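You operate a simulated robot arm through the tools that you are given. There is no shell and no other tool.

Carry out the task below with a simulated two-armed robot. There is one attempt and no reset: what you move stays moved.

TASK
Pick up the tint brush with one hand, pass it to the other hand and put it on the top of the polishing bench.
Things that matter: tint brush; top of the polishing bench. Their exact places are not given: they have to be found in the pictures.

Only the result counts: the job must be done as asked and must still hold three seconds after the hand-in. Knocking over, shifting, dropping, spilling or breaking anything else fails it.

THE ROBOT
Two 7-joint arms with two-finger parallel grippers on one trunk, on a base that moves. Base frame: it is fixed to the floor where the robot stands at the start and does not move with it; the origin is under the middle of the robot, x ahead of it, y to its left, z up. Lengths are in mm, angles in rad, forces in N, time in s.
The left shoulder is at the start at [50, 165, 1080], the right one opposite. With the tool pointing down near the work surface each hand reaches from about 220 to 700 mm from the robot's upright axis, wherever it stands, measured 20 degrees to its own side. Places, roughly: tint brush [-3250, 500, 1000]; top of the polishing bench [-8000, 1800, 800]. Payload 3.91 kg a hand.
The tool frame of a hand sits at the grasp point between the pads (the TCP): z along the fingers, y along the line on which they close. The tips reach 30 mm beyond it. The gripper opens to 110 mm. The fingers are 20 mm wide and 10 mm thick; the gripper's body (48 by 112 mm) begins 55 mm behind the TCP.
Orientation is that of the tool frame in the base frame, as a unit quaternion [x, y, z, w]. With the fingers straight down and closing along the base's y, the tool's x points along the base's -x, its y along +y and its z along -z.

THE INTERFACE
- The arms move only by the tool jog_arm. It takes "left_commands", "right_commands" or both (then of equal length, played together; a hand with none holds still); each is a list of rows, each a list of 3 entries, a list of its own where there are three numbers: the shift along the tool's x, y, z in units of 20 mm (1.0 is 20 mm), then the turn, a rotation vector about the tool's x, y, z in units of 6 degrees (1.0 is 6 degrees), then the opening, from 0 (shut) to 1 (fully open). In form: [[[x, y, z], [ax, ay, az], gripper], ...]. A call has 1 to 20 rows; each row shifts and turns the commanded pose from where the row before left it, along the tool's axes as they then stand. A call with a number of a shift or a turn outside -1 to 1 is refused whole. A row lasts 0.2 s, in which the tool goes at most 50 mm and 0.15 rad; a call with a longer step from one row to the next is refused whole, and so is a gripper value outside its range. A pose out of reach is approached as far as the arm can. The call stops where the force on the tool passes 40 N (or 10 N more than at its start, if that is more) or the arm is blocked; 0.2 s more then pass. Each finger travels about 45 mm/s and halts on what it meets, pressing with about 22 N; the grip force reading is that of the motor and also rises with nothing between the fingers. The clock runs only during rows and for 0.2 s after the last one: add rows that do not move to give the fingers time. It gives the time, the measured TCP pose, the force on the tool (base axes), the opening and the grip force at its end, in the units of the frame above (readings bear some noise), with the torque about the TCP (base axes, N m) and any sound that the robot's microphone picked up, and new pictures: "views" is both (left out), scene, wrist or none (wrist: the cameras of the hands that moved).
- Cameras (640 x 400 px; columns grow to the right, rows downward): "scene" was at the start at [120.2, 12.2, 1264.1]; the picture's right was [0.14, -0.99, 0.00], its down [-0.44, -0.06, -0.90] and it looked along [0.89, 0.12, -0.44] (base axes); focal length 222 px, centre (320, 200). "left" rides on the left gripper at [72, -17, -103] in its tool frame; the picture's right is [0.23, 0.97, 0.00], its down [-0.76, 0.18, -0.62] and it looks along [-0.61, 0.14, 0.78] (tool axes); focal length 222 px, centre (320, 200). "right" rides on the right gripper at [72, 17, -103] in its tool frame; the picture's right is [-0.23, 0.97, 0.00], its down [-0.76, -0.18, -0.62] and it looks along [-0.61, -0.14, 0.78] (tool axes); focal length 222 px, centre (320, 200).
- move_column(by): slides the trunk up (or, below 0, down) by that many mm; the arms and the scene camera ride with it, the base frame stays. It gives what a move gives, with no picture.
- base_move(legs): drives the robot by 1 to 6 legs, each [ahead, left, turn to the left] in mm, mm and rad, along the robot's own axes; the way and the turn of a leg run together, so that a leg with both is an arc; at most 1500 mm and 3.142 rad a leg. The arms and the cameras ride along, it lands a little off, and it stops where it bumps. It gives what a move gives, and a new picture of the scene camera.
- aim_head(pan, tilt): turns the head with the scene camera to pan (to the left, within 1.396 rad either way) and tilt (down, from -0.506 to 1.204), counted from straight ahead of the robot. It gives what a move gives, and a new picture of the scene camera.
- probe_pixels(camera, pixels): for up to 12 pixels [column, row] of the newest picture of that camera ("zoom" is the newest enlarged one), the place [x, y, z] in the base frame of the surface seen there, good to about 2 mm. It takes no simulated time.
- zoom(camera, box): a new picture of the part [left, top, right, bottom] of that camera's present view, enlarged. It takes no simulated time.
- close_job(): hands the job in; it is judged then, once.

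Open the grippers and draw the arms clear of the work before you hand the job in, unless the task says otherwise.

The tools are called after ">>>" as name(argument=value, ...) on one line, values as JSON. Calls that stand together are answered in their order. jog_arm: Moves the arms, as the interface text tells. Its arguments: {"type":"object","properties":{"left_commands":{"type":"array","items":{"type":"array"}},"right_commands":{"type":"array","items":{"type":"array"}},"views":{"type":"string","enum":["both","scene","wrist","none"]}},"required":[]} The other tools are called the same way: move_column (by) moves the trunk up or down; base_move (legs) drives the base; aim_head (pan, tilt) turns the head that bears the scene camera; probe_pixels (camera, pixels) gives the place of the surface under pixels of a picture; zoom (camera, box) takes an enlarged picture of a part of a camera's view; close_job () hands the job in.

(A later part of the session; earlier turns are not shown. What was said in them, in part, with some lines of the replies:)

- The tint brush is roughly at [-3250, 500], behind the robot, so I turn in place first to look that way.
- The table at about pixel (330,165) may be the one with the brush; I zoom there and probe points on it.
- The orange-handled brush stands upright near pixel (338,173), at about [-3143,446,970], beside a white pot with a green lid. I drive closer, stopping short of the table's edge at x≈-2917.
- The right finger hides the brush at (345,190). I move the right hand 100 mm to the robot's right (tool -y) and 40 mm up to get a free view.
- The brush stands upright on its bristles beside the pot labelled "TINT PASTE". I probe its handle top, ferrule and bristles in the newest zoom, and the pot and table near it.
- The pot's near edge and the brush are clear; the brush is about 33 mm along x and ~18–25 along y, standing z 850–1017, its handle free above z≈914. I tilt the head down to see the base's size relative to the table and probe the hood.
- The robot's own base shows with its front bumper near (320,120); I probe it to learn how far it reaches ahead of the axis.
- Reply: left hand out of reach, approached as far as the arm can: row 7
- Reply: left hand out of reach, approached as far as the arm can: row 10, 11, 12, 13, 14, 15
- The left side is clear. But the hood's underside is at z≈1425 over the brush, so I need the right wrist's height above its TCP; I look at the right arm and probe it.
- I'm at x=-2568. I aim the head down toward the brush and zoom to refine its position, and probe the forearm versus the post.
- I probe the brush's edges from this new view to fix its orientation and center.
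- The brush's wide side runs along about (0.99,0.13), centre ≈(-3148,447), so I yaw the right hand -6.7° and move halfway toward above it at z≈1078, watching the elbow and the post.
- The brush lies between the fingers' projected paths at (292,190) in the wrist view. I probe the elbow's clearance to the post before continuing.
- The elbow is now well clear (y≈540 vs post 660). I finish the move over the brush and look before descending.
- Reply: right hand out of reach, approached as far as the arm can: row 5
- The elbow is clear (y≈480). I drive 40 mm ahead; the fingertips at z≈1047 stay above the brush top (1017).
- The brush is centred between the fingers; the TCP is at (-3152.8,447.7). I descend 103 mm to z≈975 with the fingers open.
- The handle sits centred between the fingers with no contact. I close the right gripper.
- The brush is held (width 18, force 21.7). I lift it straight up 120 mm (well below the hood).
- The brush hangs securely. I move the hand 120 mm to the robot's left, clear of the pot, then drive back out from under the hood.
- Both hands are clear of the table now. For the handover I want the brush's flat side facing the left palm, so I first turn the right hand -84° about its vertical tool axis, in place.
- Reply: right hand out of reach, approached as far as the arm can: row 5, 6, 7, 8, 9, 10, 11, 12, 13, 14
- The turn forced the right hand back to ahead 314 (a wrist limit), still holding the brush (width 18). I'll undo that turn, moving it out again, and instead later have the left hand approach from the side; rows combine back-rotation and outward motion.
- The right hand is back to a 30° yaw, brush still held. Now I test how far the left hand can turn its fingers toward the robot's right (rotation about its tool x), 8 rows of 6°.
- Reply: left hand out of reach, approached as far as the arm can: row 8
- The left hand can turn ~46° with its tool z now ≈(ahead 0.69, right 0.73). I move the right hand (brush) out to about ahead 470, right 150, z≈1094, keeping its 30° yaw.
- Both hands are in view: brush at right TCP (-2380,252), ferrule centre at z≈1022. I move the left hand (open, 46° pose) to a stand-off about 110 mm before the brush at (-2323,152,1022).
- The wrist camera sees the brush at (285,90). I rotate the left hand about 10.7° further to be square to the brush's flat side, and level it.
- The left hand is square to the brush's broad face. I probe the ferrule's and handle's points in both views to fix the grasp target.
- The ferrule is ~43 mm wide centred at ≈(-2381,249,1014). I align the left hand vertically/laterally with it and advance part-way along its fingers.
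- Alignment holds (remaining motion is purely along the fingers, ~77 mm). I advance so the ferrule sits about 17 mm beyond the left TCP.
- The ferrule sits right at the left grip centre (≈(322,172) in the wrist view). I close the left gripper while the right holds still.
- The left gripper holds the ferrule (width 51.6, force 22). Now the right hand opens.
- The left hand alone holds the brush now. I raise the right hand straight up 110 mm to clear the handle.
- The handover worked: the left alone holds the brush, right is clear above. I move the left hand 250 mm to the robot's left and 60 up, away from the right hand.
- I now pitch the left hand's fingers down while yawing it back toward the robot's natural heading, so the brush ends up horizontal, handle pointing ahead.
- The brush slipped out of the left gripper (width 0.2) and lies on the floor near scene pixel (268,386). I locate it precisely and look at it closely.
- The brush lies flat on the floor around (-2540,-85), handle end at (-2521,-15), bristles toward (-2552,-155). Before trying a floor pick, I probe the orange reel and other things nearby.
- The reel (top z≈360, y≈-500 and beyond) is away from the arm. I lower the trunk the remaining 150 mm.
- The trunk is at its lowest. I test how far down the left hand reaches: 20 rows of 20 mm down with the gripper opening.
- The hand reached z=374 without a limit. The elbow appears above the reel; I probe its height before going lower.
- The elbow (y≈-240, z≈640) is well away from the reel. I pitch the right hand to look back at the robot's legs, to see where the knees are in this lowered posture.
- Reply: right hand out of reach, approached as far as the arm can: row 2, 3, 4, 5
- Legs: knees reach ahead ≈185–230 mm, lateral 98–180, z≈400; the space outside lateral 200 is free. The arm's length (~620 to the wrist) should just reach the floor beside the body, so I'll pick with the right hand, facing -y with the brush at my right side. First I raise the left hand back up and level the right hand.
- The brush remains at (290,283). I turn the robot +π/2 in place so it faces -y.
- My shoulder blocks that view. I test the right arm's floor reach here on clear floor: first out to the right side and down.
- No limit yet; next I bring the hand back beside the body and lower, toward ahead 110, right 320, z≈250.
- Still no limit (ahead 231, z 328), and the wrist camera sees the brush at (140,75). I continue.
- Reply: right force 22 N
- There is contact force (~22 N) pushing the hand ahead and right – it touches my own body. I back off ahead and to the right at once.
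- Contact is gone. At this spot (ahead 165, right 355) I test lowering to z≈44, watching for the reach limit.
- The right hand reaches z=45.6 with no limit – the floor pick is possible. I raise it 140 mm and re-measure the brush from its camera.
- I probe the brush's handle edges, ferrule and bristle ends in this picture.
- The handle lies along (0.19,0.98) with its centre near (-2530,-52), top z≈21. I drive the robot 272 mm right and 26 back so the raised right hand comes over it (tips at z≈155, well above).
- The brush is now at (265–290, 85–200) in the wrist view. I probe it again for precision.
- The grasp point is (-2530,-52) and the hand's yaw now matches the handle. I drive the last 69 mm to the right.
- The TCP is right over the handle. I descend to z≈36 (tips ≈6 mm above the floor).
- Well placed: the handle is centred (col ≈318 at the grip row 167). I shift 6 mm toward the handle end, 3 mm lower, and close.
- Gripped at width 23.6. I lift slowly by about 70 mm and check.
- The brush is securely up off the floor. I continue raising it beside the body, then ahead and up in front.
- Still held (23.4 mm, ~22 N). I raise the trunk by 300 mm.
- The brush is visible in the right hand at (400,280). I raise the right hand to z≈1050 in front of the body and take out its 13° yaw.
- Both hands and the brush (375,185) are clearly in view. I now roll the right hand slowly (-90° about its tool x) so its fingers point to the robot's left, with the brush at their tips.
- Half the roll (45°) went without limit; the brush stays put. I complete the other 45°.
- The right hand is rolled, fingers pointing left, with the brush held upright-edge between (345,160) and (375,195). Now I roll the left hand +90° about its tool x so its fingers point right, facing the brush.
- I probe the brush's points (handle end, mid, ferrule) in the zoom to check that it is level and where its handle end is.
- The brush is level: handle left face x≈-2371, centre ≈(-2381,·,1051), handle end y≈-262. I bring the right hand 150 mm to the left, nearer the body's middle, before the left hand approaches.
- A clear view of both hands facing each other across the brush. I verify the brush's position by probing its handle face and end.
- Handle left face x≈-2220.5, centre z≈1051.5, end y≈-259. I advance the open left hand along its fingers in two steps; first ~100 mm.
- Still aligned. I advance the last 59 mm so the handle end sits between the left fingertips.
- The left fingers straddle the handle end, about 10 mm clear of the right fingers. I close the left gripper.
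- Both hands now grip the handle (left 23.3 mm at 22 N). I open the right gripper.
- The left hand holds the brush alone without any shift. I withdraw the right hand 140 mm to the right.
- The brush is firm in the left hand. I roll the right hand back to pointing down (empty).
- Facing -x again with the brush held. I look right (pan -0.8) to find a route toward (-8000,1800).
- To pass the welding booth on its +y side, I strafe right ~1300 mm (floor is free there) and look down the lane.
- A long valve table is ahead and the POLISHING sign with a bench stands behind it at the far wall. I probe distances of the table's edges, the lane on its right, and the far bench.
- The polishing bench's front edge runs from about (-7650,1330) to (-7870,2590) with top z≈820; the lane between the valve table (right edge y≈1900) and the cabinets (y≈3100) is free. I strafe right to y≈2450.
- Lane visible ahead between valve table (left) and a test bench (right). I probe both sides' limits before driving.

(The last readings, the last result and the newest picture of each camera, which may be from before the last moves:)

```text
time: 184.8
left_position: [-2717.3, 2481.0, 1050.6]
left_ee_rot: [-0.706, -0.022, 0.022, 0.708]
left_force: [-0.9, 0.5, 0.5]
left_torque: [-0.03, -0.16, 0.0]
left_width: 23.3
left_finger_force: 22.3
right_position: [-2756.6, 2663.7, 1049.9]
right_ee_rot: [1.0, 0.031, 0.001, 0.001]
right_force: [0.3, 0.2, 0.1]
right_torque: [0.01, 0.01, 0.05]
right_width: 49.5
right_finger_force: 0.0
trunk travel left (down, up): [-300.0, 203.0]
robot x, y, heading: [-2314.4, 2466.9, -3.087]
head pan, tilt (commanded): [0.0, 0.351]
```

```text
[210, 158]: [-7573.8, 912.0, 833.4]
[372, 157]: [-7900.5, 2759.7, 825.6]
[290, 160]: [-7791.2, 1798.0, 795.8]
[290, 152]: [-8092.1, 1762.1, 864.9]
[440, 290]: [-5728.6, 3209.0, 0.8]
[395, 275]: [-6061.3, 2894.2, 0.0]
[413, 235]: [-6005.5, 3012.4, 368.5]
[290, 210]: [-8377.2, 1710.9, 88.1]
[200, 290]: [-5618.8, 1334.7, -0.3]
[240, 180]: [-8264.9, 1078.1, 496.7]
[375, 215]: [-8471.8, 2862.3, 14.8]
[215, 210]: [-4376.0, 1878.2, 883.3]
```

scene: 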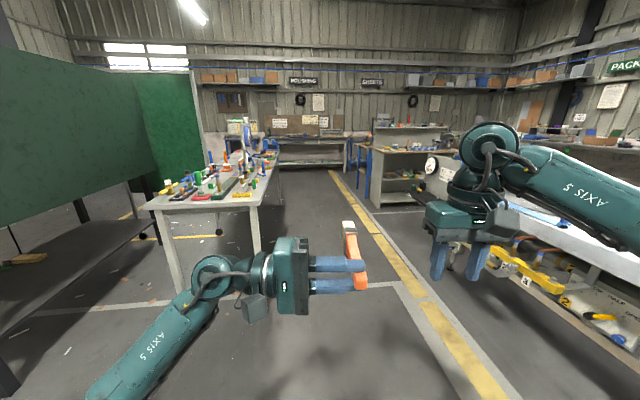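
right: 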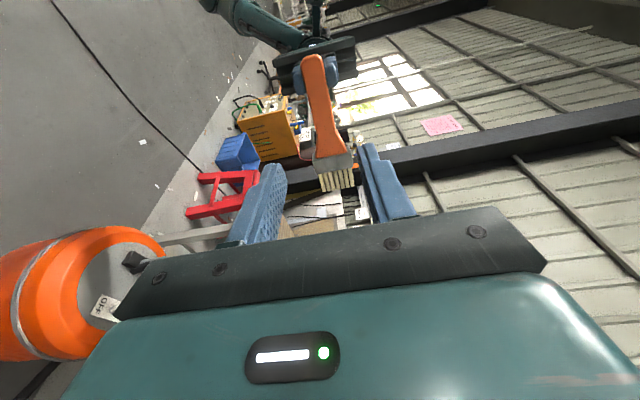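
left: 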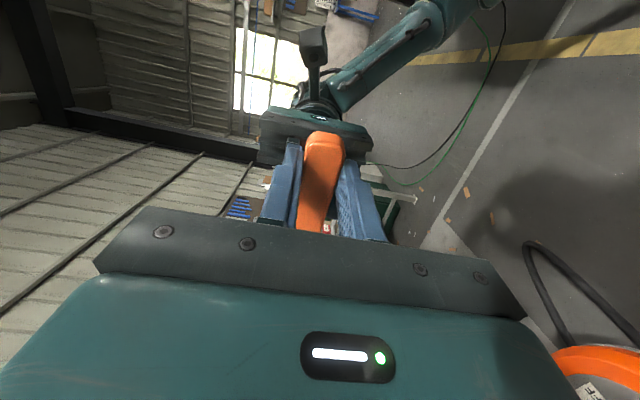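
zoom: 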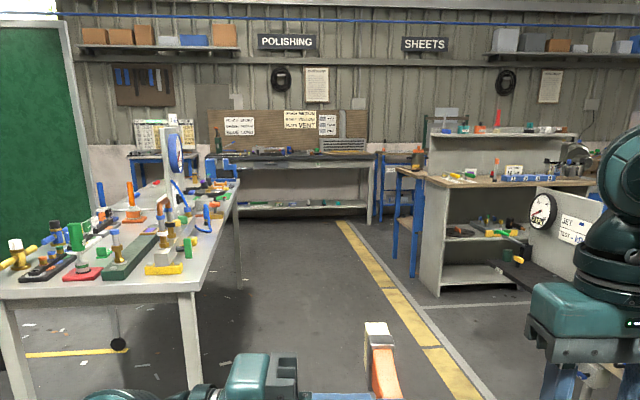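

The lane is clear: valve table right edge y≈1880, blue stand at y≈2890 (x≈-6060). I drive ahead in two legs along the middle, shifting 80 mm to the right first.

>>> base_move(legs=[[1500, -80, 0], [1300, 0, 0]])

>>> zoom(camera="scene", box=[160, 60, 480, 260])

```text
refused: leg 1 is longer than a leg can be; nothing moved
```

```text
2.00 times, centred on (320, 160) of scene
```

zoom: 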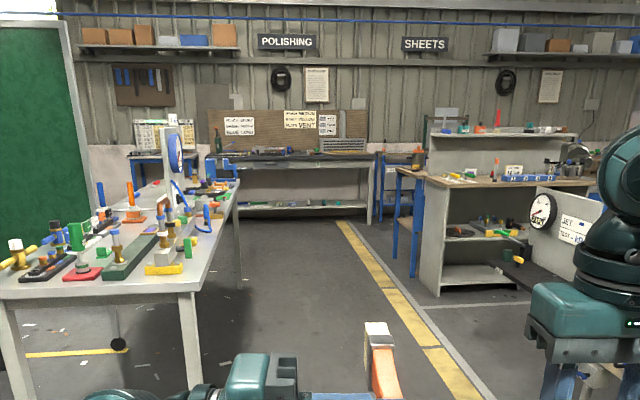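

The leg was slightly over the 1500 limit; I use shorter legs.

>>> base_move(legs=[[1400, -80, 0], [1400, 0, 0]])

>>> zoom(camera="scene", box=[160, 60, 480, 260])

```text
time: 198.1
left_position: [-5466.6, 2400.7, 1050.5]
left_ee_rot: [-0.706, -0.01, 0.01, 0.708]
left_force: [0.3, -0.3, -1.1]
left_torque: [-0.06, -0.11, 0.02]
left_width: 23.5
left_finger_force: 22.3
right_position: [-5498.6, 2585.2, 1049.6]
right_ee_rot: [1.0, 0.015, 0.001, 0.0]
right_force: [0.4, 0.7, 0.3]
right_torque: [0.04, 0.0, -0.01]
right_width: 49.6
right_finger_force: 0.0
trunk travel left (down, up): [-300.0, 203.0]
robot x, y, heading: [-5066.4, 2371.4, -3.114]
head pan, tilt (commanded): [0.0, 0.351]
```

scene: 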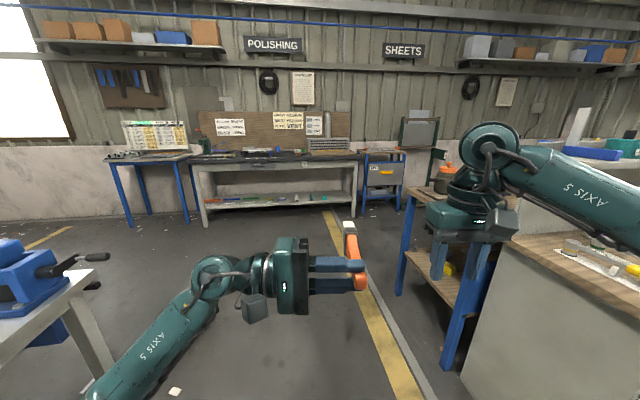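

```text
2.00 times, centred on (320, 160) of scene
```

zoom: 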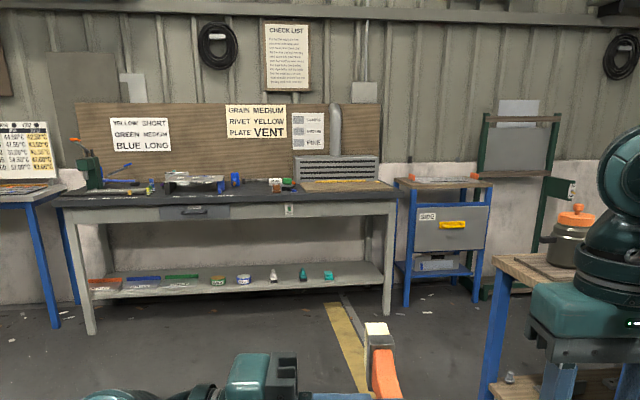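

The polishing bench is straight ahead-left under the POLISHING sign. I probe the wooden bench on my right, the vise on the left, and the polishing bench's top.

>>> probe_pixels(camera="scene", pixels=[[500, 245], [560, 260], [410, 230], [445, 350], [470, 375], [440, 180], [95, 258], [90, 285], [350, 215], [600, 300], [405, 290], [435, 245]])

>>> probe_pixels(camera="zoom", pixels=[[60, 200], [398, 192], [250, 203], [250, 187], [150, 195], [200, 182], [340, 187], [285, 184], [390, 183], [100, 170], [340, 165], [230, 180]])

```text
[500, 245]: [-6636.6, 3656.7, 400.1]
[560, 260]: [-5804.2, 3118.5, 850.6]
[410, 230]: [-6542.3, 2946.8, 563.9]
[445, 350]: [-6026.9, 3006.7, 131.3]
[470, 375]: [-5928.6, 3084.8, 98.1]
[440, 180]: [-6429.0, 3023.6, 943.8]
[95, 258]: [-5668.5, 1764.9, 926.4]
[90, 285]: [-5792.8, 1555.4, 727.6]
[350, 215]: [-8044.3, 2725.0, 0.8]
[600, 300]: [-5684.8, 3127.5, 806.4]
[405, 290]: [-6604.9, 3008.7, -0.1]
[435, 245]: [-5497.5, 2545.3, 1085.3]
```

```text
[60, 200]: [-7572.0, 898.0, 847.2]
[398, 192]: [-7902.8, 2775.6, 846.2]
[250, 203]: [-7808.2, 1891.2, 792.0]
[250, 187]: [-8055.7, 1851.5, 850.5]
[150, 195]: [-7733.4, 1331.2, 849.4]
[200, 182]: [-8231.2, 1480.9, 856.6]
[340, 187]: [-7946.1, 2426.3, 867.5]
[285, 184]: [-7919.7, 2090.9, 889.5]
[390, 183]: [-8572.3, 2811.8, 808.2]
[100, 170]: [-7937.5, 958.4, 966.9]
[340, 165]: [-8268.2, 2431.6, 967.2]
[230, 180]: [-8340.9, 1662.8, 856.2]
```

The bench top is z≈850; its front edge runs from (-7572,898) to (-7903,2776). I check how far my left elbow sticks out before passing the vise (y≈1765 at x≈-5668).

>>> probe_pixels(camera="scene", pixels=[[110, 385], [95, 395], [180, 320], [250, 270], [105, 258], [60, 255], [20, 250]])

>>> aim_head(pan=0.7, tilt=0.6)

```text
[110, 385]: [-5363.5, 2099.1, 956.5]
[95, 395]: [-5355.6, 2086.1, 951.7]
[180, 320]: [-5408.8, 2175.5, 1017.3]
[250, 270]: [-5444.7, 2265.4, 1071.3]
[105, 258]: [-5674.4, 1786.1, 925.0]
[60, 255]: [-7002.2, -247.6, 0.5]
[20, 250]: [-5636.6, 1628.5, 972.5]
```

```text
time: 199.2
left_position: [-5465.9, 2401.3, 1050.0]
left_ee_rot: [-0.706, -0.011, 0.01, 0.708]
left_force: [-0.2, -0.4, 0.0]
left_torque: [-0.02, -0.16, 0.0]
left_width: 22.9
left_finger_force: 22.0
right_position: [-5497.5, 2584.7, 1049.7]
right_ee_rot: [1.0, 0.014, 0.001, 0.0]
right_force: [0.5, -1.0, -0.8]
right_torque: [0.02, 0.01, -0.01]
right_width: 49.4
right_finger_force: 0.0
trunk travel left (down, up): [-300.0, 203.0]
robot x, y, heading: [-5067.6, 2370.8, -3.117]
head pan, tilt (commanded): [0.7, 0.6]
```

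scene: 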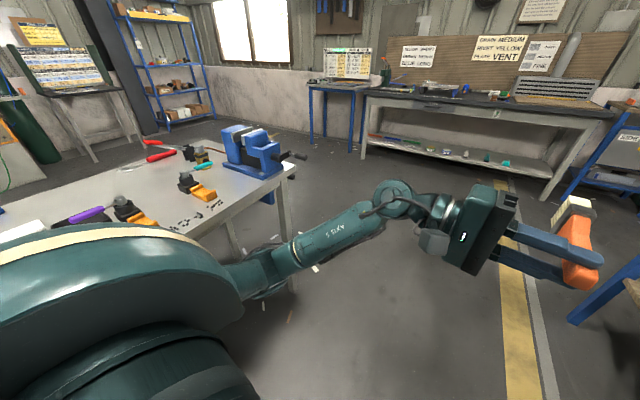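

The left elbow sits ~330 mm out, clear of the vise handle. I drive on toward the polishing bench, stopping ~500 mm short of the placing position and turning square to it.

>>> base_move(legs=[[1000, 50, 0], [871, 128, 0], [0, 0, 0.15]])

>>> aim_head(pan=0.1, tilt=0.45)

>>> zoom(camera="scene", box=[160, 60, 480, 260])

```text
time: 209.1
left_position: [-7304.8, 2133.5, 1049.8]
left_ee_rot: [-0.704, -0.06, 0.06, 0.705]
left_force: [0.3, -0.2, -1.1]
left_torque: [0.01, -0.13, -0.02]
left_width: 23.5
left_finger_force: 22.2
right_position: [-7361.0, 2311.6, 1049.5]
right_ee_rot: [0.997, 0.083, 0.002, -0.001]
right_force: [0.3, 0.0, -0.5]
right_torque: [0.0, 0.01, 0.0]
right_width: 49.5
right_finger_force: 0.1
trunk travel left (down, up): [-300.0, 203.0]
robot x, y, heading: [-6900.2, 2162.8, -2.973]
head pan, tilt (commanded): [0.7, 0.6]
```

scene: 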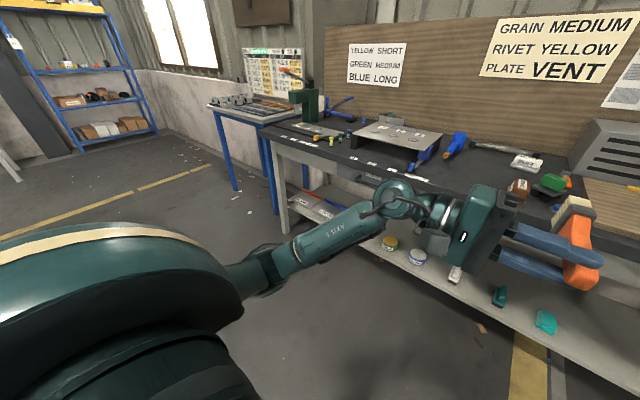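

```text
time: 210.1
left_position: [-7303.5, 2133.4, 1048.4]
left_ee_rot: [-0.704, -0.06, 0.06, 0.705]
left_force: [-0.5, 0.7, -0.2]
left_torque: [0.01, -0.13, -0.02]
left_width: 23.4
left_finger_force: 21.8
right_position: [-7361.4, 2312.8, 1049.7]
right_ee_rot: [0.997, 0.083, 0.0, 0.0]
right_force: [0.0, 0.8, 0.0]
right_torque: [0.0, 0.03, -0.02]
right_width: 49.4
right_finger_force: 0.0
trunk travel left (down, up): [-300.0, 203.0]
robot x, y, heading: [-6902.1, 2163.6, -2.974]
head pan, tilt (commanded): [0.099, 0.45]
```

scene: 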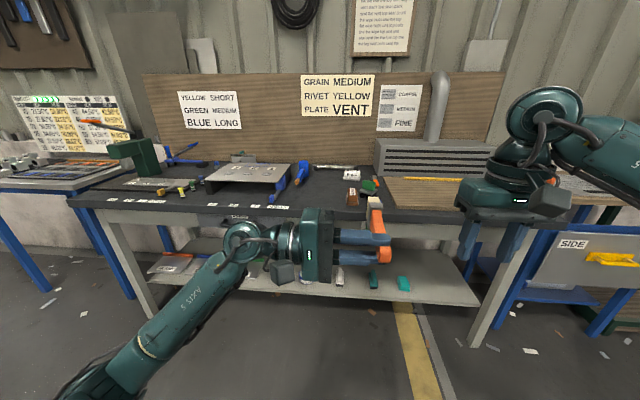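

```text
2.00 times, centred on (320, 160) of scene
```

zoom: 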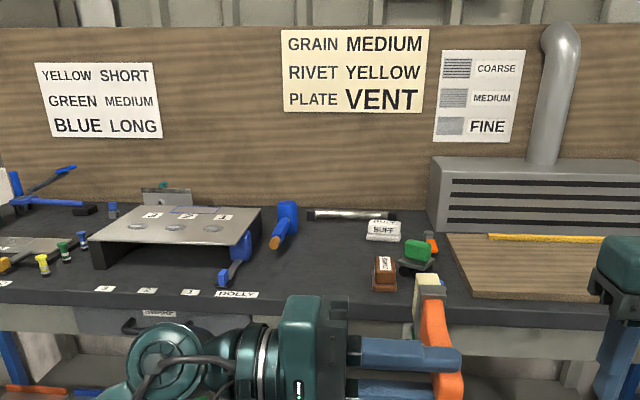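

The bench top has a free dark area between the blue hammer and the brown cup, around zoom (325,260). I probe that area and its surrounding objects.

>>> probe_pixels(camera="zoom", pixels=[[325, 260], [300, 285], [350, 285], [325, 235], [275, 245], [375, 275], [370, 292], [237, 294], [225, 282], [345, 215], [380, 240], [330, 300]])

>>> probe_pixels(camera="scene", pixels=[[330, 205], [310, 200], [300, 195], [340, 190], [350, 207], [290, 207], [280, 200], [372, 205], [500, 215], [150, 212], [475, 330], [155, 310]])

```text
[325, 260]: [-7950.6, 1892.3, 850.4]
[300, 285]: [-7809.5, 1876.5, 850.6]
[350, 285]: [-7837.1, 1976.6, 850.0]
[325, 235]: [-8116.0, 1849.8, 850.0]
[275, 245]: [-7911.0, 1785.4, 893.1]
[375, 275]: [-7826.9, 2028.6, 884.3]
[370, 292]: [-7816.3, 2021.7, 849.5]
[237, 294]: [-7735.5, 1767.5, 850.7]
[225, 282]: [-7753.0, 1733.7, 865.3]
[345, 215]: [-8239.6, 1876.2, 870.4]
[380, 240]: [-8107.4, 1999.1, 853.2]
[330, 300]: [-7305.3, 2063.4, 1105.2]
```

```text
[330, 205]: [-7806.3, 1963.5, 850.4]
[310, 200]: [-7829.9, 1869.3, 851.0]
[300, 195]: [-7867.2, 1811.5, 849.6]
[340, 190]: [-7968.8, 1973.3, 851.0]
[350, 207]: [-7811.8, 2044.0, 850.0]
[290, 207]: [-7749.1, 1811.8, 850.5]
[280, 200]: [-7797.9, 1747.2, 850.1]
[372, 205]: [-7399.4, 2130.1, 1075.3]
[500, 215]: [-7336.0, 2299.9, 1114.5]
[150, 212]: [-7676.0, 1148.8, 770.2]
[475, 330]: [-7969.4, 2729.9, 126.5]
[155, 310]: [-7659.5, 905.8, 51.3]
```

Free spot: around (-7830…-7980, 1865…1895), z=850, with the hammer at y≈1785 and the brown cup at y≈2025. I first tuck the right hand 120 mm back, then drive so the left hand comes over the bench front.

>>> jog_arm(right_commands=[[[1, 0, 0], [0, 0, 0], 0.45], [[1, 0, 0], [0, 0, 0], 0.45], [[1, 0, 0], [0, 0, 0], 0.45], [[1, 0, 0], [0, 0, 0], 0.45], [[1, 0, 0], [0, 0, 0], 0.45], [[1, 0, 0], [0, 0, 0], 0.45]], views="none")

>>> base_move(legs=[[350, 148, 0.007]])

>>> zoom(camera="scene", box=[160, 60, 480, 260])

```text
time: 211.5
left_position: [-7301.4, 2132.5, 1050.2]
left_ee_rot: [-0.704, -0.06, 0.06, 0.706]
left_force: [0.2, 0.4, -1.5]
left_torque: [0.02, -0.09, -0.04]
left_width: 23.2
left_finger_force: 21.5
right_position: [-7243.7, 2332.0, 1051.1]
right_ee_rot: [0.996, 0.084, 0.002, 0.0]
right_force: [-0.3, -0.1, -0.4]
right_torque: [-0.01, -0.02, 0.0]
right_width: 49.5
right_finger_force: 0.0
trunk travel left (down, up): [-300.0, 203.0]
robot x, y, heading: [-6898.7, 2164.9, -2.971]
head pan, tilt (commanded): [0.099, 0.45]
```

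```text
time: 213.9
left_position: [-7626.1, 1920.3, 1049.7]
left_ee_rot: [-0.703, -0.066, 0.066, 0.705]
left_force: [0.7, 0.5, -1.5]
left_torque: [0.0, -0.11, -0.01]
left_width: 23.5
left_finger_force: 21.6
right_position: [-7570.3, 2119.6, 1050.5]
right_ee_rot: [0.996, 0.092, 0.001, 0.0]
right_force: [-0.2, 0.0, -0.1]
right_torque: [-0.03, 0.03, -0.01]
right_width: 49.6
right_finger_force: 0.1
trunk travel left (down, up): [-300.0, 203.0]
robot x, y, heading: [-7223.5, 1960.2, -2.96]
head pan, tilt (commanded): [0.099, 0.45]
```

scene: 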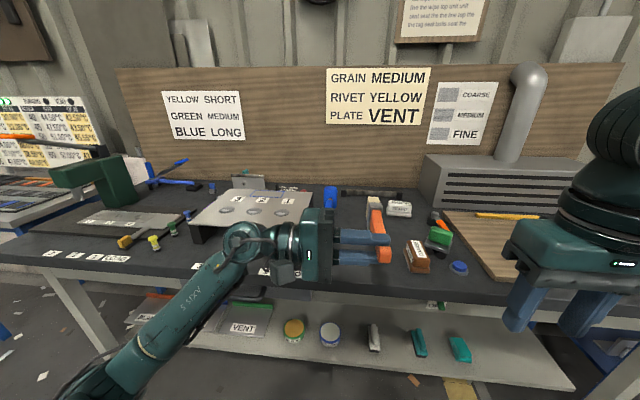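

```text
2.00 times, centred on (320, 160) of scene
```

zoom: 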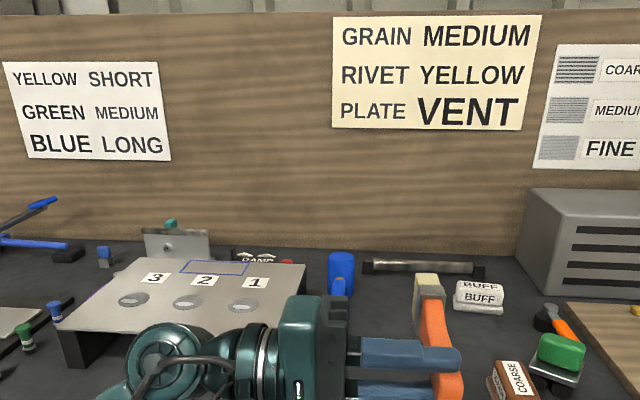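

Closer now. I probe the bench objects around the target spot: dolly plate, hammer, buff bar, brown block.

>>> probe_pixels(camera="scene", pixels=[[250, 205], [300, 200], [330, 190], [330, 205], [345, 220], [400, 208], [390, 215], [418, 245], [410, 268], [432, 240], [395, 285], [350, 290]])

>>> probe_pixels(camera="scene", pixels=[[340, 272], [330, 285], [300, 285], [355, 275], [355, 215], [360, 205], [348, 225], [325, 282], [380, 290], [250, 270], [200, 235], [372, 195]])

```text
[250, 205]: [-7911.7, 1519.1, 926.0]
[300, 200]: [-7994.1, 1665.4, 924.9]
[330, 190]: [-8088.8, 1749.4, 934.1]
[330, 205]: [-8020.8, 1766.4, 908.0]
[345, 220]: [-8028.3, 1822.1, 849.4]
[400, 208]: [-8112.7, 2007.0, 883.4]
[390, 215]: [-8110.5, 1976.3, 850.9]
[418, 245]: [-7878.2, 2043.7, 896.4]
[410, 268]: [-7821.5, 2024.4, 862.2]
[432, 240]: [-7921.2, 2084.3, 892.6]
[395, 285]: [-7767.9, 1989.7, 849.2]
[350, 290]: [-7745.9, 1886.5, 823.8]
```

```text
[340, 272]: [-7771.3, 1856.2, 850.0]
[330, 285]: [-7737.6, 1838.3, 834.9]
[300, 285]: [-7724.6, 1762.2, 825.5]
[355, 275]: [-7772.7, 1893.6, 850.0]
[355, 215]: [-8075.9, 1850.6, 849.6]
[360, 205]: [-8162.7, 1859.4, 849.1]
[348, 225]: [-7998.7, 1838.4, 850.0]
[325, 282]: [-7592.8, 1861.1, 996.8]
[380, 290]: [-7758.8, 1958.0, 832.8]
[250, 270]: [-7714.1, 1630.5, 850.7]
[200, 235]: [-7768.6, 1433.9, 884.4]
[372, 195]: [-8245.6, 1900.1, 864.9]
```

The free zone spans y≈1820–1990, x≈-7760…-8000 at z=850; nearest objects are ≥100 mm from my intended line. I drive 171 mm further ahead (knees stay ~130 mm from the bench).

>>> base_move(legs=[[171, -24, 0]])

>>> aim_head(pan=0.1, tilt=0.6)

```text
time: 215.4
left_position: [-7798.8, 1911.4, 1048.9]
left_ee_rot: [-0.703, -0.068, 0.067, 0.704]
left_force: [0.1, 0.0, -1.4]
left_torque: [0.03, -0.11, -0.01]
left_width: 23.3
left_finger_force: 21.7
right_position: [-7741.9, 2111.1, 1050.6]
right_ee_rot: [0.995, 0.095, 0.001, 0.0]
right_force: [-0.4, -0.5, -0.4]
right_torque: [0.0, -0.06, 0.01]
right_width: 49.4
right_finger_force: 0.0
trunk travel left (down, up): [-300.0, 203.0]
robot x, y, heading: [-7397.7, 1948.4, -2.952]
head pan, tilt (commanded): [0.099, 0.45]
```

scene: 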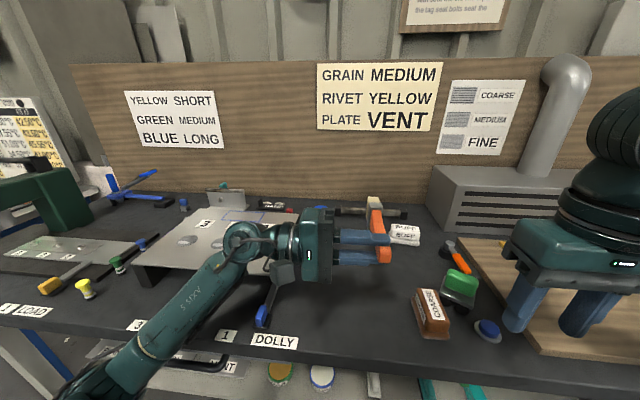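

```text
time: 216.1
left_position: [-7798.2, 1910.9, 1048.9]
left_ee_rot: [-0.704, -0.067, 0.066, 0.704]
left_force: [1.0, 0.6, -0.8]
left_torque: [0.0, -0.11, -0.02]
left_width: 23.4
left_finger_force: 22.1
right_position: [-7741.8, 2111.1, 1050.6]
right_ee_rot: [0.995, 0.096, 0.001, 0.0]
right_force: [0.5, -0.4, 0.2]
right_torque: [0.02, -0.03, 0.01]
right_width: 49.5
right_finger_force: 0.0
trunk travel left (down, up): [-300.0, 203.0]
robot x, y, heading: [-7398.8, 1948.0, -2.953]
head pan, tilt (commanded): [0.099, 0.6]
```

scene: 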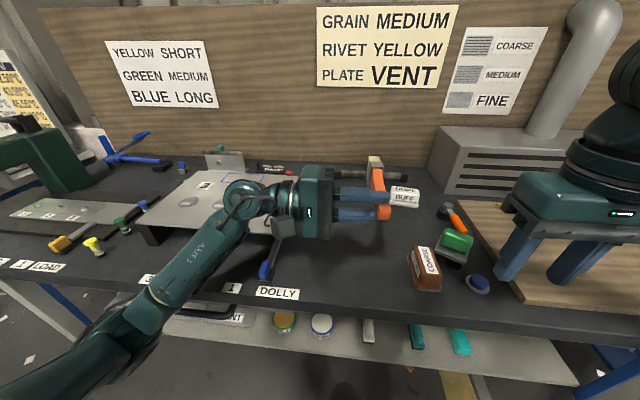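

Everything is clear around the hand. I move the left hand 40 mm ahead and roll it slowly back (first 45°), keeping the height.

>>> jog_arm(left_commands=[[[-0.5, 0, 0], [0, 0, 0], 0], [[-0.5, 0, 0], [0, 0, 0], 0], [[-0.5, 0, 0], [0, 0, 0], 0], [[-0.5, 0, 0], [0, 0, 0], 0], [[0, 0, 0], [-0.625, 0, 0], 0], [[0, 0, 0], [-0.625, 0, 0], 0], [[0, 0, 0], [-0.625, 0, 0], 0], [[0, 0, 0], [-0.625, 0, 0], 0], [[0, 0, 0], [-0.625, 0, 0], 0], [[0, 0, 0], [-0.625, 0, 0], 0], [[0, 0, 0], [-0.625, 0, 0], 0], [[0, 0, 0], [-0.625, 0, 0], 0], [[0, 0, 0], [-0.625, 0, 0], 0], [[0, 0, 0], [-0.625, 0, 0], 0], [[0, 0, 0], [-0.625, 0, 0], 0], [[0, 0, 0], [-0.625, 0, 0], 0]])

```text
time: 219.5
left_position: [-7838.6, 1904.7, 1048.6]
left_ee_rot: [0.92, 0.088, -0.036, -0.381]
left_force: [-0.7, 0.6, -0.9]
left_torque: [0.02, -0.1, 0.02]
left_width: 23.5
left_finger_force: 22.2
right_position: [-7742.1, 2111.4, 1050.1]
right_ee_rot: [0.995, 0.095, 0.0, 0.0]
right_force: [-0.1, -0.4, 0.3]
right_torque: [0.04, 0.07, 0.03]
right_width: 49.7
right_finger_force: 0.0
trunk travel left (down, up): [-300.0, 203.0]
robot x, y, heading: [-7397.8, 1947.3, -2.949]
head pan, tilt (commanded): [0.099, 0.6]
```

scene: 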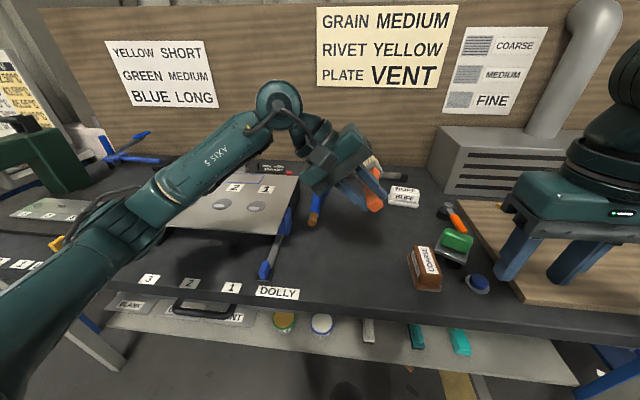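
left: 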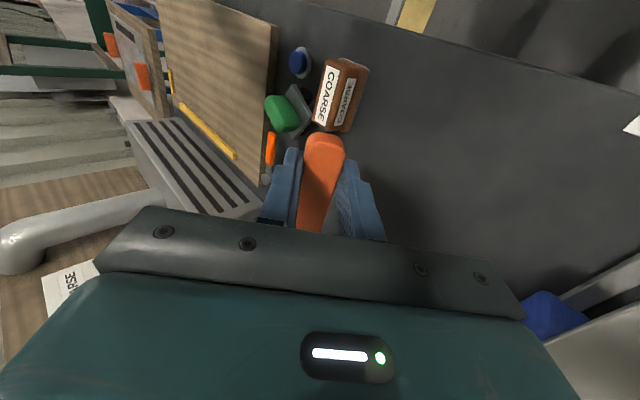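

The brush stays gripped (23.5 mm). I complete the roll to fingers-down.

>>> jog_arm(left_commands=[[[0, 0, 0], [-0.625, 0, 0], 0], [[0, 0, 0], [-0.625, 0, 0], 0], [[0, 0, 0], [-0.625, 0, 0], 0], [[0, 0, 0], [-0.625, 0, 0], 0], [[0, 0, 0], [-0.625, 0, 0], 0], [[0, 0, 0], [-0.625, 0, 0], 0], [[0, 0, 0], [-0.625, 0, 0], 0], [[0, 0, 0], [-0.625, 0, 0], 0], [[0, 0, 0], [-0.625, 0, 0], 0], [[0, 0, 0], [-0.625, 0, 0], 0], [[0, 0, 0], [-0.625, 0, 0], 0], [[0, 0, 0], [-0.625, 0, 0], 0]])

>>> zoom(camera="scene", box=[230, 120, 470, 300])

```text
time: 222.1
left_position: [-7838.3, 1903.8, 1050.3]
left_ee_rot: [0.995, 0.095, 0.0, 0.0]
left_force: [-0.2, 0.6, -1.2]
left_torque: [0.06, -0.1, 0.0]
left_width: 22.9
left_finger_force: 21.9
right_position: [-7741.7, 2110.3, 1050.3]
right_ee_rot: [0.996, 0.095, 0.0, 0.0]
right_force: [-1.3, 0.1, -0.2]
right_torque: [0.01, -0.02, 0.04]
right_width: 49.8
right_finger_force: 0.0
trunk travel left (down, up): [-300.0, 203.0]
robot x, y, heading: [-7399.3, 1946.7, -2.956]
head pan, tilt (commanded): [0.099, 0.6]
```

scene: 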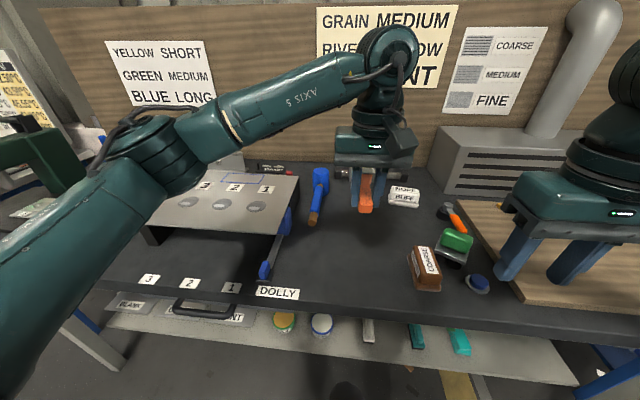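
left: 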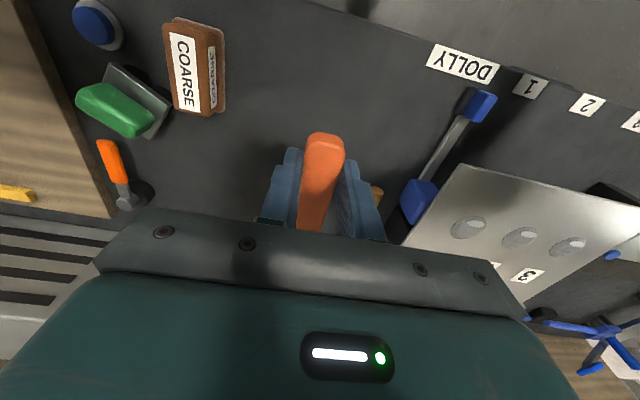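

```text
2.22 times, centred on (350, 210) of scene
```

zoom: 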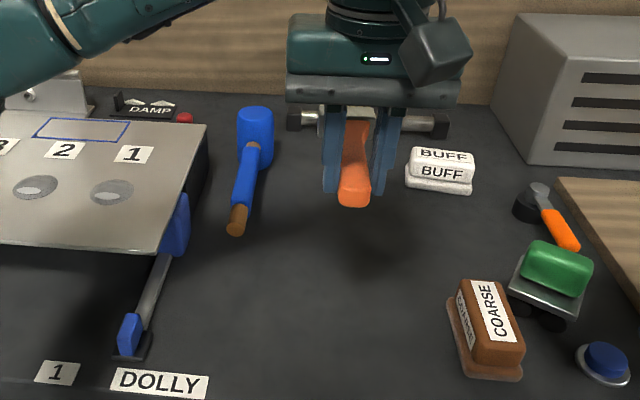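

Fingers are down and the brush is horizontal. I probe the hammer's handle end, buff bar and brown block edges relative to the brush's landing strip, and the brush itself.

>>> probe_pixels(camera="zoom", pixels=[[237, 225], [245, 190], [265, 150], [410, 185], [450, 300], [458, 365], [353, 195], [355, 150], [300, 300], [350, 350], [330, 250], [400, 250]])

>>> probe_pixels(camera="left", pixels=[[323, 145], [320, 170], [315, 210], [322, 137], [190, 110], [380, 190], [410, 190], [250, 150]])

```text
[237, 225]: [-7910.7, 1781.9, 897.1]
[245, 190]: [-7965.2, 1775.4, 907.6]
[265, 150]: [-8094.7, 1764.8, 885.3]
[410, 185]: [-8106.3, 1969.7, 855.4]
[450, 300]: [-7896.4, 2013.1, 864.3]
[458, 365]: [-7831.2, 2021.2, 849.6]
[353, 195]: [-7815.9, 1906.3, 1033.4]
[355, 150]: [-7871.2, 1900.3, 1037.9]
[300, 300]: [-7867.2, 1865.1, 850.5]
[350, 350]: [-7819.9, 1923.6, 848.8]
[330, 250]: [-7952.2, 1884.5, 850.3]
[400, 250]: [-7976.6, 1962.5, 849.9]
```

```text
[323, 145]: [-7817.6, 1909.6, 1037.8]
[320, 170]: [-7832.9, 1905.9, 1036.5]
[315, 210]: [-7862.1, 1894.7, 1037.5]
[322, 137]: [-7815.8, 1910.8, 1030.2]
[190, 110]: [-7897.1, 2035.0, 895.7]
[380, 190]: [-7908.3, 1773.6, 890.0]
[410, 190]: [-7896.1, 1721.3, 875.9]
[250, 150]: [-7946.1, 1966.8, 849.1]
```

The brush is level (top z≈1037.5, bottom ≈ TCP−33) and its landing strip is free. I lower 145 mm to about z=905.

>>> jog_arm(left_commands=[[[0, 0, 0.7], [0, 0, 0], 0], [[0, 0, 0.8], [0, 0, 0], 0], [[0, 0, 0.8], [0, 0, 0], 0], [[0, 0, 0.8], [0, 0, 0], 0], [[0, 0, 0.8], [0, 0, 0], 0], [[0, 0, 0.8], [0, 0, 0], 0], [[0, 0, 0.8], [0, 0, 0], 0], [[0, 0, 0.8], [0, 0, 0], 0], [[0, 0, 0.5], [0, 0, 0], 0], [[0, 0, 0.45], [0, 0, 0], 0], [[0, 0, 0], [0, 0, 0], 0]])

>>> zoom(camera="scene", box=[230, 140, 470, 320])

```text
time: 224.5
left_position: [-7838.0, 1906.3, 905.6]
left_ee_rot: [0.995, 0.095, 0.0, -0.001]
left_force: [0.8, 1.1, -0.2]
left_torque: [0.02, -0.16, 0.0]
left_width: 23.5
left_finger_force: 21.8
right_position: [-7743.4, 2110.8, 1051.2]
right_ee_rot: [0.995, 0.095, 0.0, 0.0]
right_force: [-0.3, -0.7, -0.1]
right_torque: [0.01, 0.0, -0.01]
right_width: 49.3
right_finger_force: 0.2
trunk travel left (down, up): [-300.0, 203.0]
robot x, y, heading: [-7396.4, 1947.1, -2.955]
head pan, tilt (commanded): [0.099, 0.6]
```

scene: 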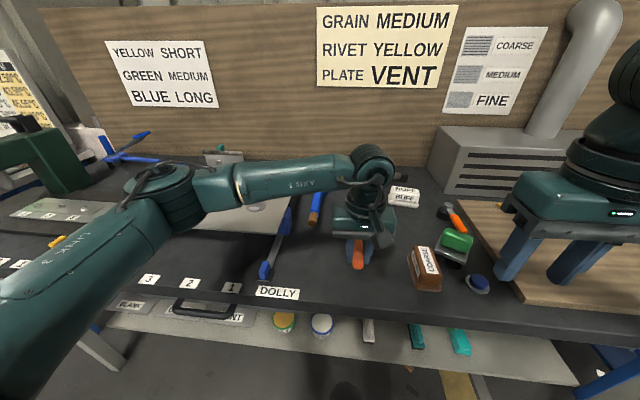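
left: 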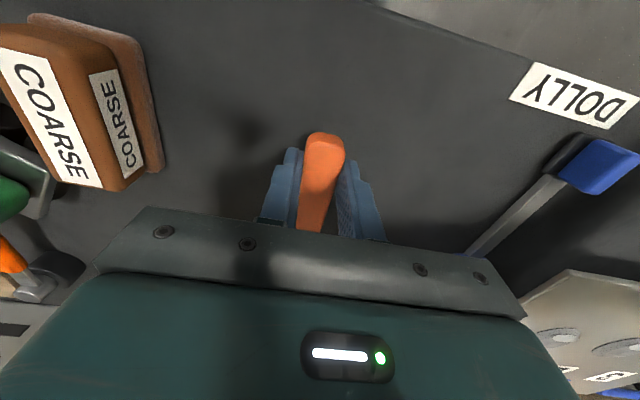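

```text
2.22 times, centred on (350, 230) of scene
```

zoom: 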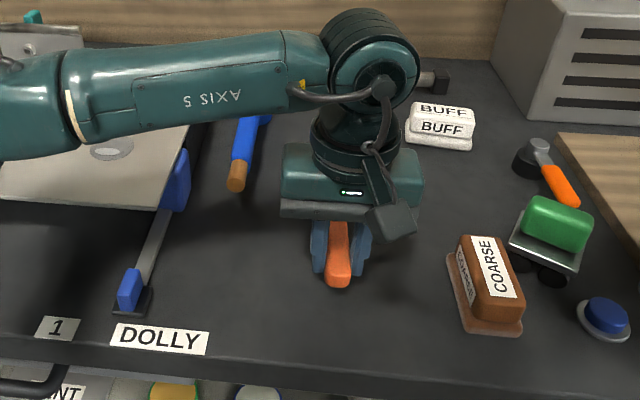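

TCP z=905.6, brush bottom ≈872. I check the elbow/forearm height over the dolly plate before the last 20 mm.

>>> probe_pixels(camera="scene", pixels=[[165, 180], [180, 220], [230, 190], [280, 180], [100, 260], [200, 210], [240, 205], [260, 215]])

>>> jog_arm(left_commands=[[[0, 0, 0.3], [0, 0, 0], 0], [[0, 0, 0.25], [0, 0, 0], 0], [[0, 0, 0.2], [0, 0, 0], 0], [[0, 0, 0], [0, 0, 0], 0]], views="wrist")

```text
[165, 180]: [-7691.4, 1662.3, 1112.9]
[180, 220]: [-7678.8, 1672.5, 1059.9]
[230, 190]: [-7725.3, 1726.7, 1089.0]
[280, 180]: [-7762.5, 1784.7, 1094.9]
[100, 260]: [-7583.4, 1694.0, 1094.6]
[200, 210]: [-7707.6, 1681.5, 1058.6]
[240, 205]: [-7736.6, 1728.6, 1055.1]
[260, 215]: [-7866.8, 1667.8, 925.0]
```

```text
time: 225.5
left_position: [-7837.7, 1904.8, 889.1]
left_ee_rot: [0.995, 0.095, 0.0, 0.0]
left_force: [-0.4, 0.0, -0.8]
left_torque: [0.0, -0.12, -0.01]
left_width: 23.5
left_finger_force: 21.8
right_position: [-7741.6, 2111.3, 1050.8]
right_ee_rot: [0.995, 0.095, 0.0, 0.0]
right_force: [0.1, 0.1, 0.2]
right_torque: [0.02, 0.0, -0.03]
right_width: 49.6
right_finger_force: 0.0
trunk travel left (down, up): [-300.0, 203.0]
robot x, y, heading: [-7399.6, 1950.1, -2.954]
head pan, tilt (commanded): [0.099, 0.6]
```

left: 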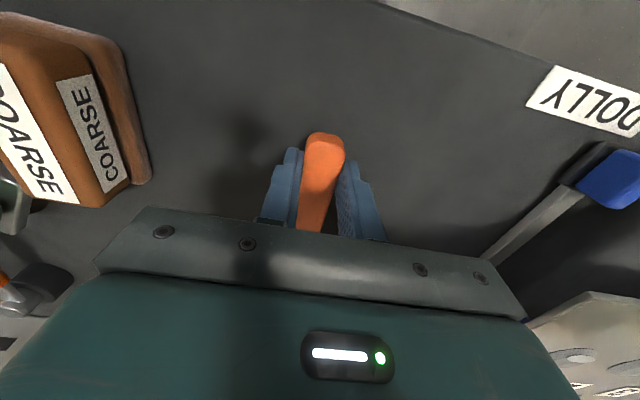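

Forearm is well above the plate. No contact yet at z=889; I creep down 2 mm per row and watch the force.

>>> jog_arm(left_commands=[[[0, 0, 0.1], [0, 0, 0], 0], [[0, 0, 0.1], [0, 0, 0], 0], [[0, 0, 0], [0, 0, 0], 0]], views="none")

```text
time: 226.3
left_position: [-7835.7, 1905.1, 885.4]
left_ee_rot: [0.995, 0.095, 0.0, -0.001]
left_force: [0.4, 0.0, -1.7]
left_torque: [0.06, -0.12, 0.03]
left_width: 23.4
left_finger_force: 21.7
right_position: [-7742.7, 2110.9, 1050.4]
right_ee_rot: [0.995, 0.095, 0.001, 0.0]
right_force: [0.6, -0.2, -0.5]
right_torque: [0.0, 0.0, -0.02]
right_width: 49.3
right_finger_force: 0.1
trunk travel left (down, up): [-300.0, 203.0]
robot x, y, heading: [-7396.3, 1950.1, -2.952]
head pan, tilt (commanded): [0.099, 0.6]
```

Still free at z≈885.4; I go down a further 2 mm in 1 mm rows.

>>> jog_arm(left_commands=[[[0, 0, 0.06], [0, 0, 0], 0], [[0, 0, 0.06], [0, 0, 0], 0], [[0, 0, 0], [0, 0, 0], 0]], views="wrist")

>>> zoom(camera="scene", box=[280, 180, 460, 310])

```text
time: 227.1
left_position: [-7836.2, 1904.8, 883.9]
left_ee_rot: [0.995, 0.095, 0.001, -0.001]
left_force: [-0.1, 0.8, 0.5]
left_torque: [-0.03, 0.09, -0.03]
left_width: 23.4
left_finger_force: 22.1
right_position: [-7742.3, 2110.9, 1050.4]
right_ee_rot: [0.995, 0.095, 0.0, 0.0]
right_force: [0.0, 0.6, 0.2]
right_torque: [0.01, 0.0, 0.03]
right_width: 49.5
right_finger_force: 0.0
trunk travel left (down, up): [-300.0, 203.0]
robot x, y, heading: [-7396.3, 1948.1, -2.957]
head pan, tilt (commanded): [0.099, 0.6]
```

left: 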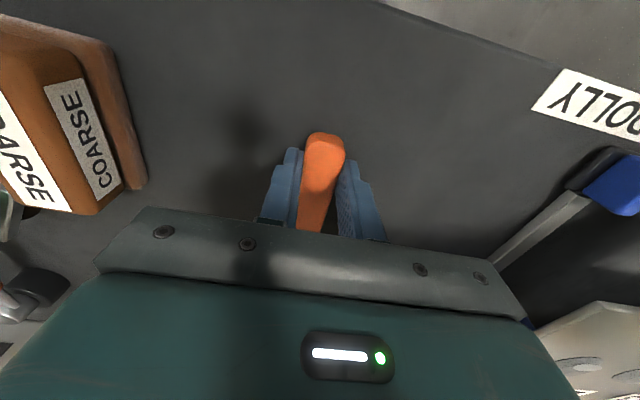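

```text
3.08 times, centred on (370, 245) of scene
```

zoom: 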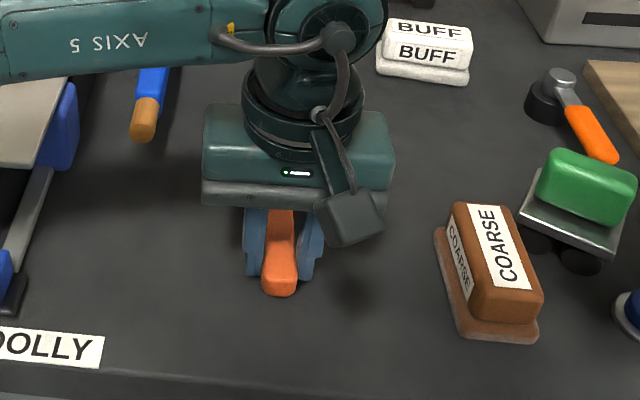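

The torque sign flipped (−0.12→+0.09), so the ferrule end now rests on the bench. I open the left gripper gently.

>>> jog_arm(left_commands=[[[0, 0, 0], [0, 0, 0], 0.24], [[0, 0, 0], [0, 0, 0], 0.28], [[0, 0, 0], [0, 0, 0], 0.34], [[0, 0, 0], [0, 0, 0], 0.42], [[0, 0, 0], [0, 0, 0], 0.5], [[0, 0, 0], [0, 0, 0], 0.55], [[0, 0, 0], [0, 0, 0], 0.55]], views="wrist")

>>> zoom(camera="scene", box=[280, 180, 460, 310])

```text
time: 228.7
left_position: [-7836.9, 1904.2, 884.2]
left_ee_rot: [0.995, 0.095, 0.0, -0.001]
left_force: [-0.1, -0.7, 0.3]
left_torque: [0.01, 0.01, 0.04]
left_width: 60.5
left_finger_force: 0.1
right_position: [-7742.7, 2111.4, 1050.3]
right_ee_rot: [0.995, 0.095, 0.001, 0.0]
right_force: [0.5, -0.3, -0.4]
right_torque: [0.01, -0.03, 0.0]
right_width: 49.4
right_finger_force: 0.1
trunk travel left (down, up): [-300.0, 203.0]
robot x, y, heading: [-7394.8, 1946.5, -2.952]
head pan, tilt (commanded): [0.099, 0.6]
```

left: 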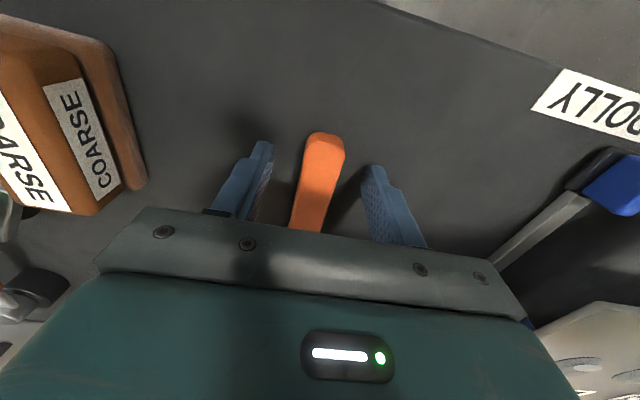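

```text
3.08 times, centred on (370, 245) of scene
```

zoom: 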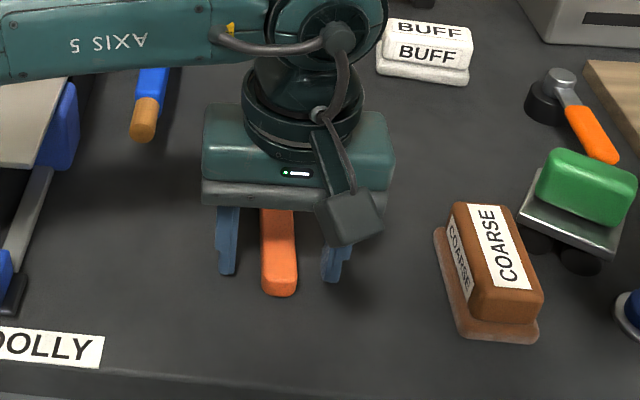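

The brush rests on the bench, the fingers stand free on both sides. I raise the left hand straight up 160 mm.

>>> jog_arm(left_commands=[[[0, 0, -0.4], [0, 0, 0], 0.55], [[0, 0, -0.6], [0, 0, 0], 0.55], [[0, 0, -0.8], [0, 0, 0], 0.55], [[0, 0, -0.9], [0, 0, 0], 0.55], [[0, 0, -0.9], [0, 0, 0], 0.55], [[0, 0, -0.9], [0, 0, 0], 0.55], [[0, 0, -0.9], [0, 0, 0], 0.55], [[0, 0, -0.9], [0, 0, 0], 0.55], [[0, 0, -0.9], [0, 0, 0], 0.55], [[0, 0, -0.8], [0, 0, 0], 0.55]], views="both")

>>> zoom(camera="left", box=[220, 60, 460, 240])

```text
time: 230.9
left_position: [-7837.9, 1902.7, 1044.2]
left_ee_rot: [0.995, 0.095, 0.0, -0.001]
left_force: [0.0, -1.2, 0.0]
left_torque: [0.0, 0.01, -0.03]
left_width: 60.7
left_finger_force: 0.1
right_position: [-7741.8, 2111.1, 1051.5]
right_ee_rot: [0.995, 0.095, 0.001, 0.0]
right_force: [0.3, -0.5, -1.1]
right_torque: [-0.03, -0.01, 0.0]
right_width: 49.2
right_finger_force: 0.1
trunk travel left (down, up): [-300.0, 203.0]
robot x, y, heading: [-7396.9, 1949.4, -2.958]
head pan, tilt (commanded): [0.099, 0.6]
```

scene: 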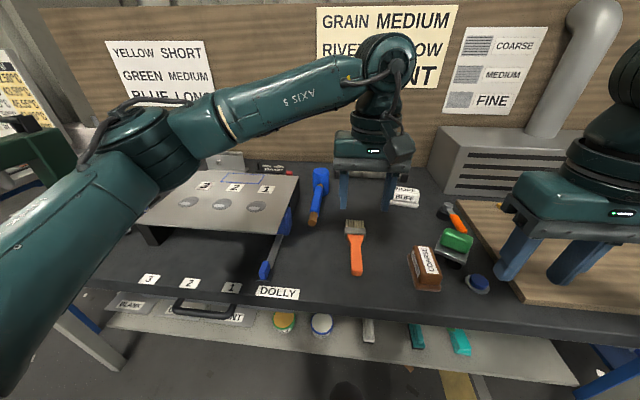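
left: 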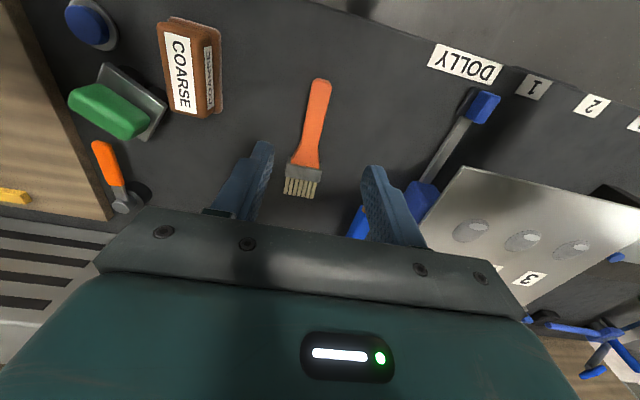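

```text
2.22 times, centred on (340, 150) of left
```

zoom: 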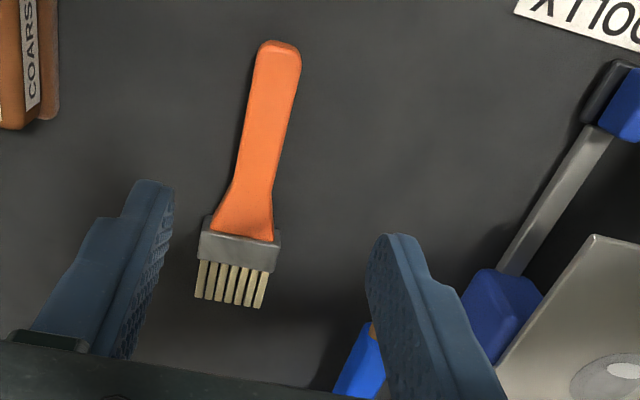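

The brush lies flat on the polishing bench, well clear of other things. I open both grippers fully and drive back ~500 mm away from the bench.

>>> jog_arm(left_commands=[[[0, 0, -0.5], [0, 0, 0], 1], [[0, 0, -0.5], [0, 0, 0], 1], [[0, 0, 0], [0, 0, 0], 1], [[0, 0, 0], [0, 0, 0], 1]], right_commands=[[[0, 0, 0], [0, 0, 0], 1], [[0, 0, 0], [0, 0, 0], 1], [[0, 0, 0], [0, 0, 0], 1], [[0, 0, 0], [0, 0, 0], 1]], views="none")

>>> base_move(legs=[[-500, 0, 0]])

>>> zoom(camera="scene", box=[220, 120, 460, 260])

```text
time: 231.9
left_position: [-7836.7, 1903.6, 1063.3]
left_ee_rot: [0.995, 0.096, 0.0, -0.001]
left_force: [-0.2, 0.0, -0.3]
left_torque: [-0.03, -0.01, 0.02]
left_width: 110.2
left_finger_force: 0.3
right_position: [-7743.0, 2110.5, 1051.9]
right_ee_rot: [0.996, 0.095, 0.001, -0.001]
right_force: [-0.1, -0.6, 0.3]
right_torque: [-0.01, -0.03, -0.01]
right_width: 110.2
right_finger_force: 0.0
trunk travel left (down, up): [-300.0, 203.0]
robot x, y, heading: [-7398.7, 1947.6, -2.953]
head pan, tilt (commanded): [0.099, 0.6]
```

```text
time: 234.8
left_position: [-7351.8, 1996.2, 1063.2]
left_ee_rot: [0.996, 0.093, 0.0, -0.001]
left_force: [0.9, 0.9, 0.3]
left_torque: [-0.02, -0.02, 0.0]
left_width: 109.9
left_finger_force: 0.0
right_position: [-7255.5, 2202.9, 1050.4]
right_ee_rot: [0.996, 0.091, -0.001, 0.0]
right_force: [0.0, 0.4, 0.9]
right_torque: [-0.01, 0.02, 0.0]
right_width: 110.2
right_finger_force: 0.0
trunk travel left (down, up): [-300.0, 203.0]
robot x, y, heading: [-6907.9, 2039.5, -2.964]
head pan, tilt (commanded): [0.099, 0.6]
```

scene: 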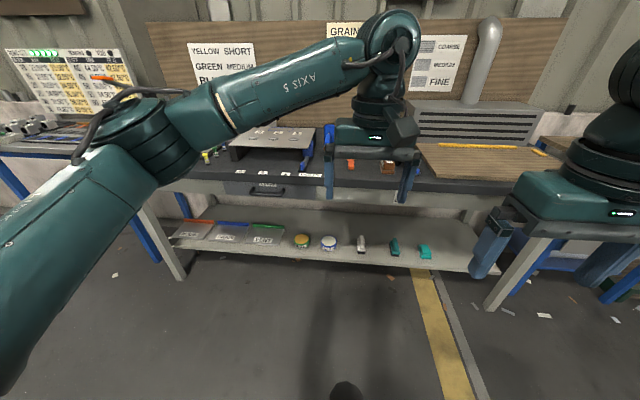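

```text
2.67 times, centred on (340, 190) of scene
```

zoom: 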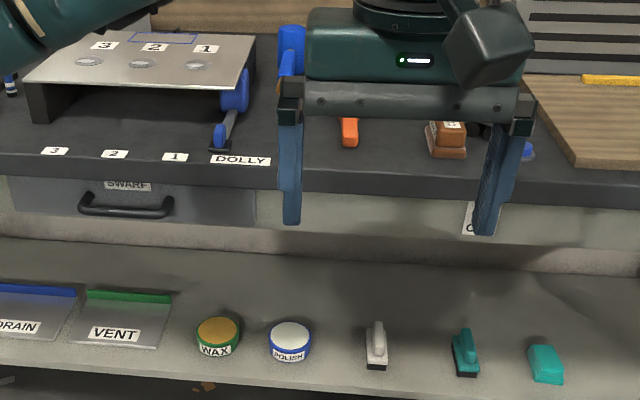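

The robot is clear of the bench, both grippers are open, and the brush handle is still visible in place on the bench at zoom (349,130). I hand the job in.

>>> close_job()

```text
The job is handed in.
```

The tint brush is lying flat on top of the polishing bench, at about [-7900, 1890, 850]. Both grippers are open and the robot has backed about 500 mm away from the bench. I have handed the job in, but the result has not come back to me.

**Dropped brush:** it did not go through in one clean pass. I picked the brush up with the right hand and passed it to the left. It then slipped out of the left gripper onto the floor at about [-2540, -85].

**Second handover:** I picked it up off the floor with the right hand and passed it to the left again, this time gripping the handle instead of the metal band. The left hand then carried it to the bench and put it down.

**Surroundings:** I saw nothing else knocked over, shifted or spilled. The only unplanned contact was the right hand touching the robot's own body while reaching down to the floor, and I backed off from that straight away.
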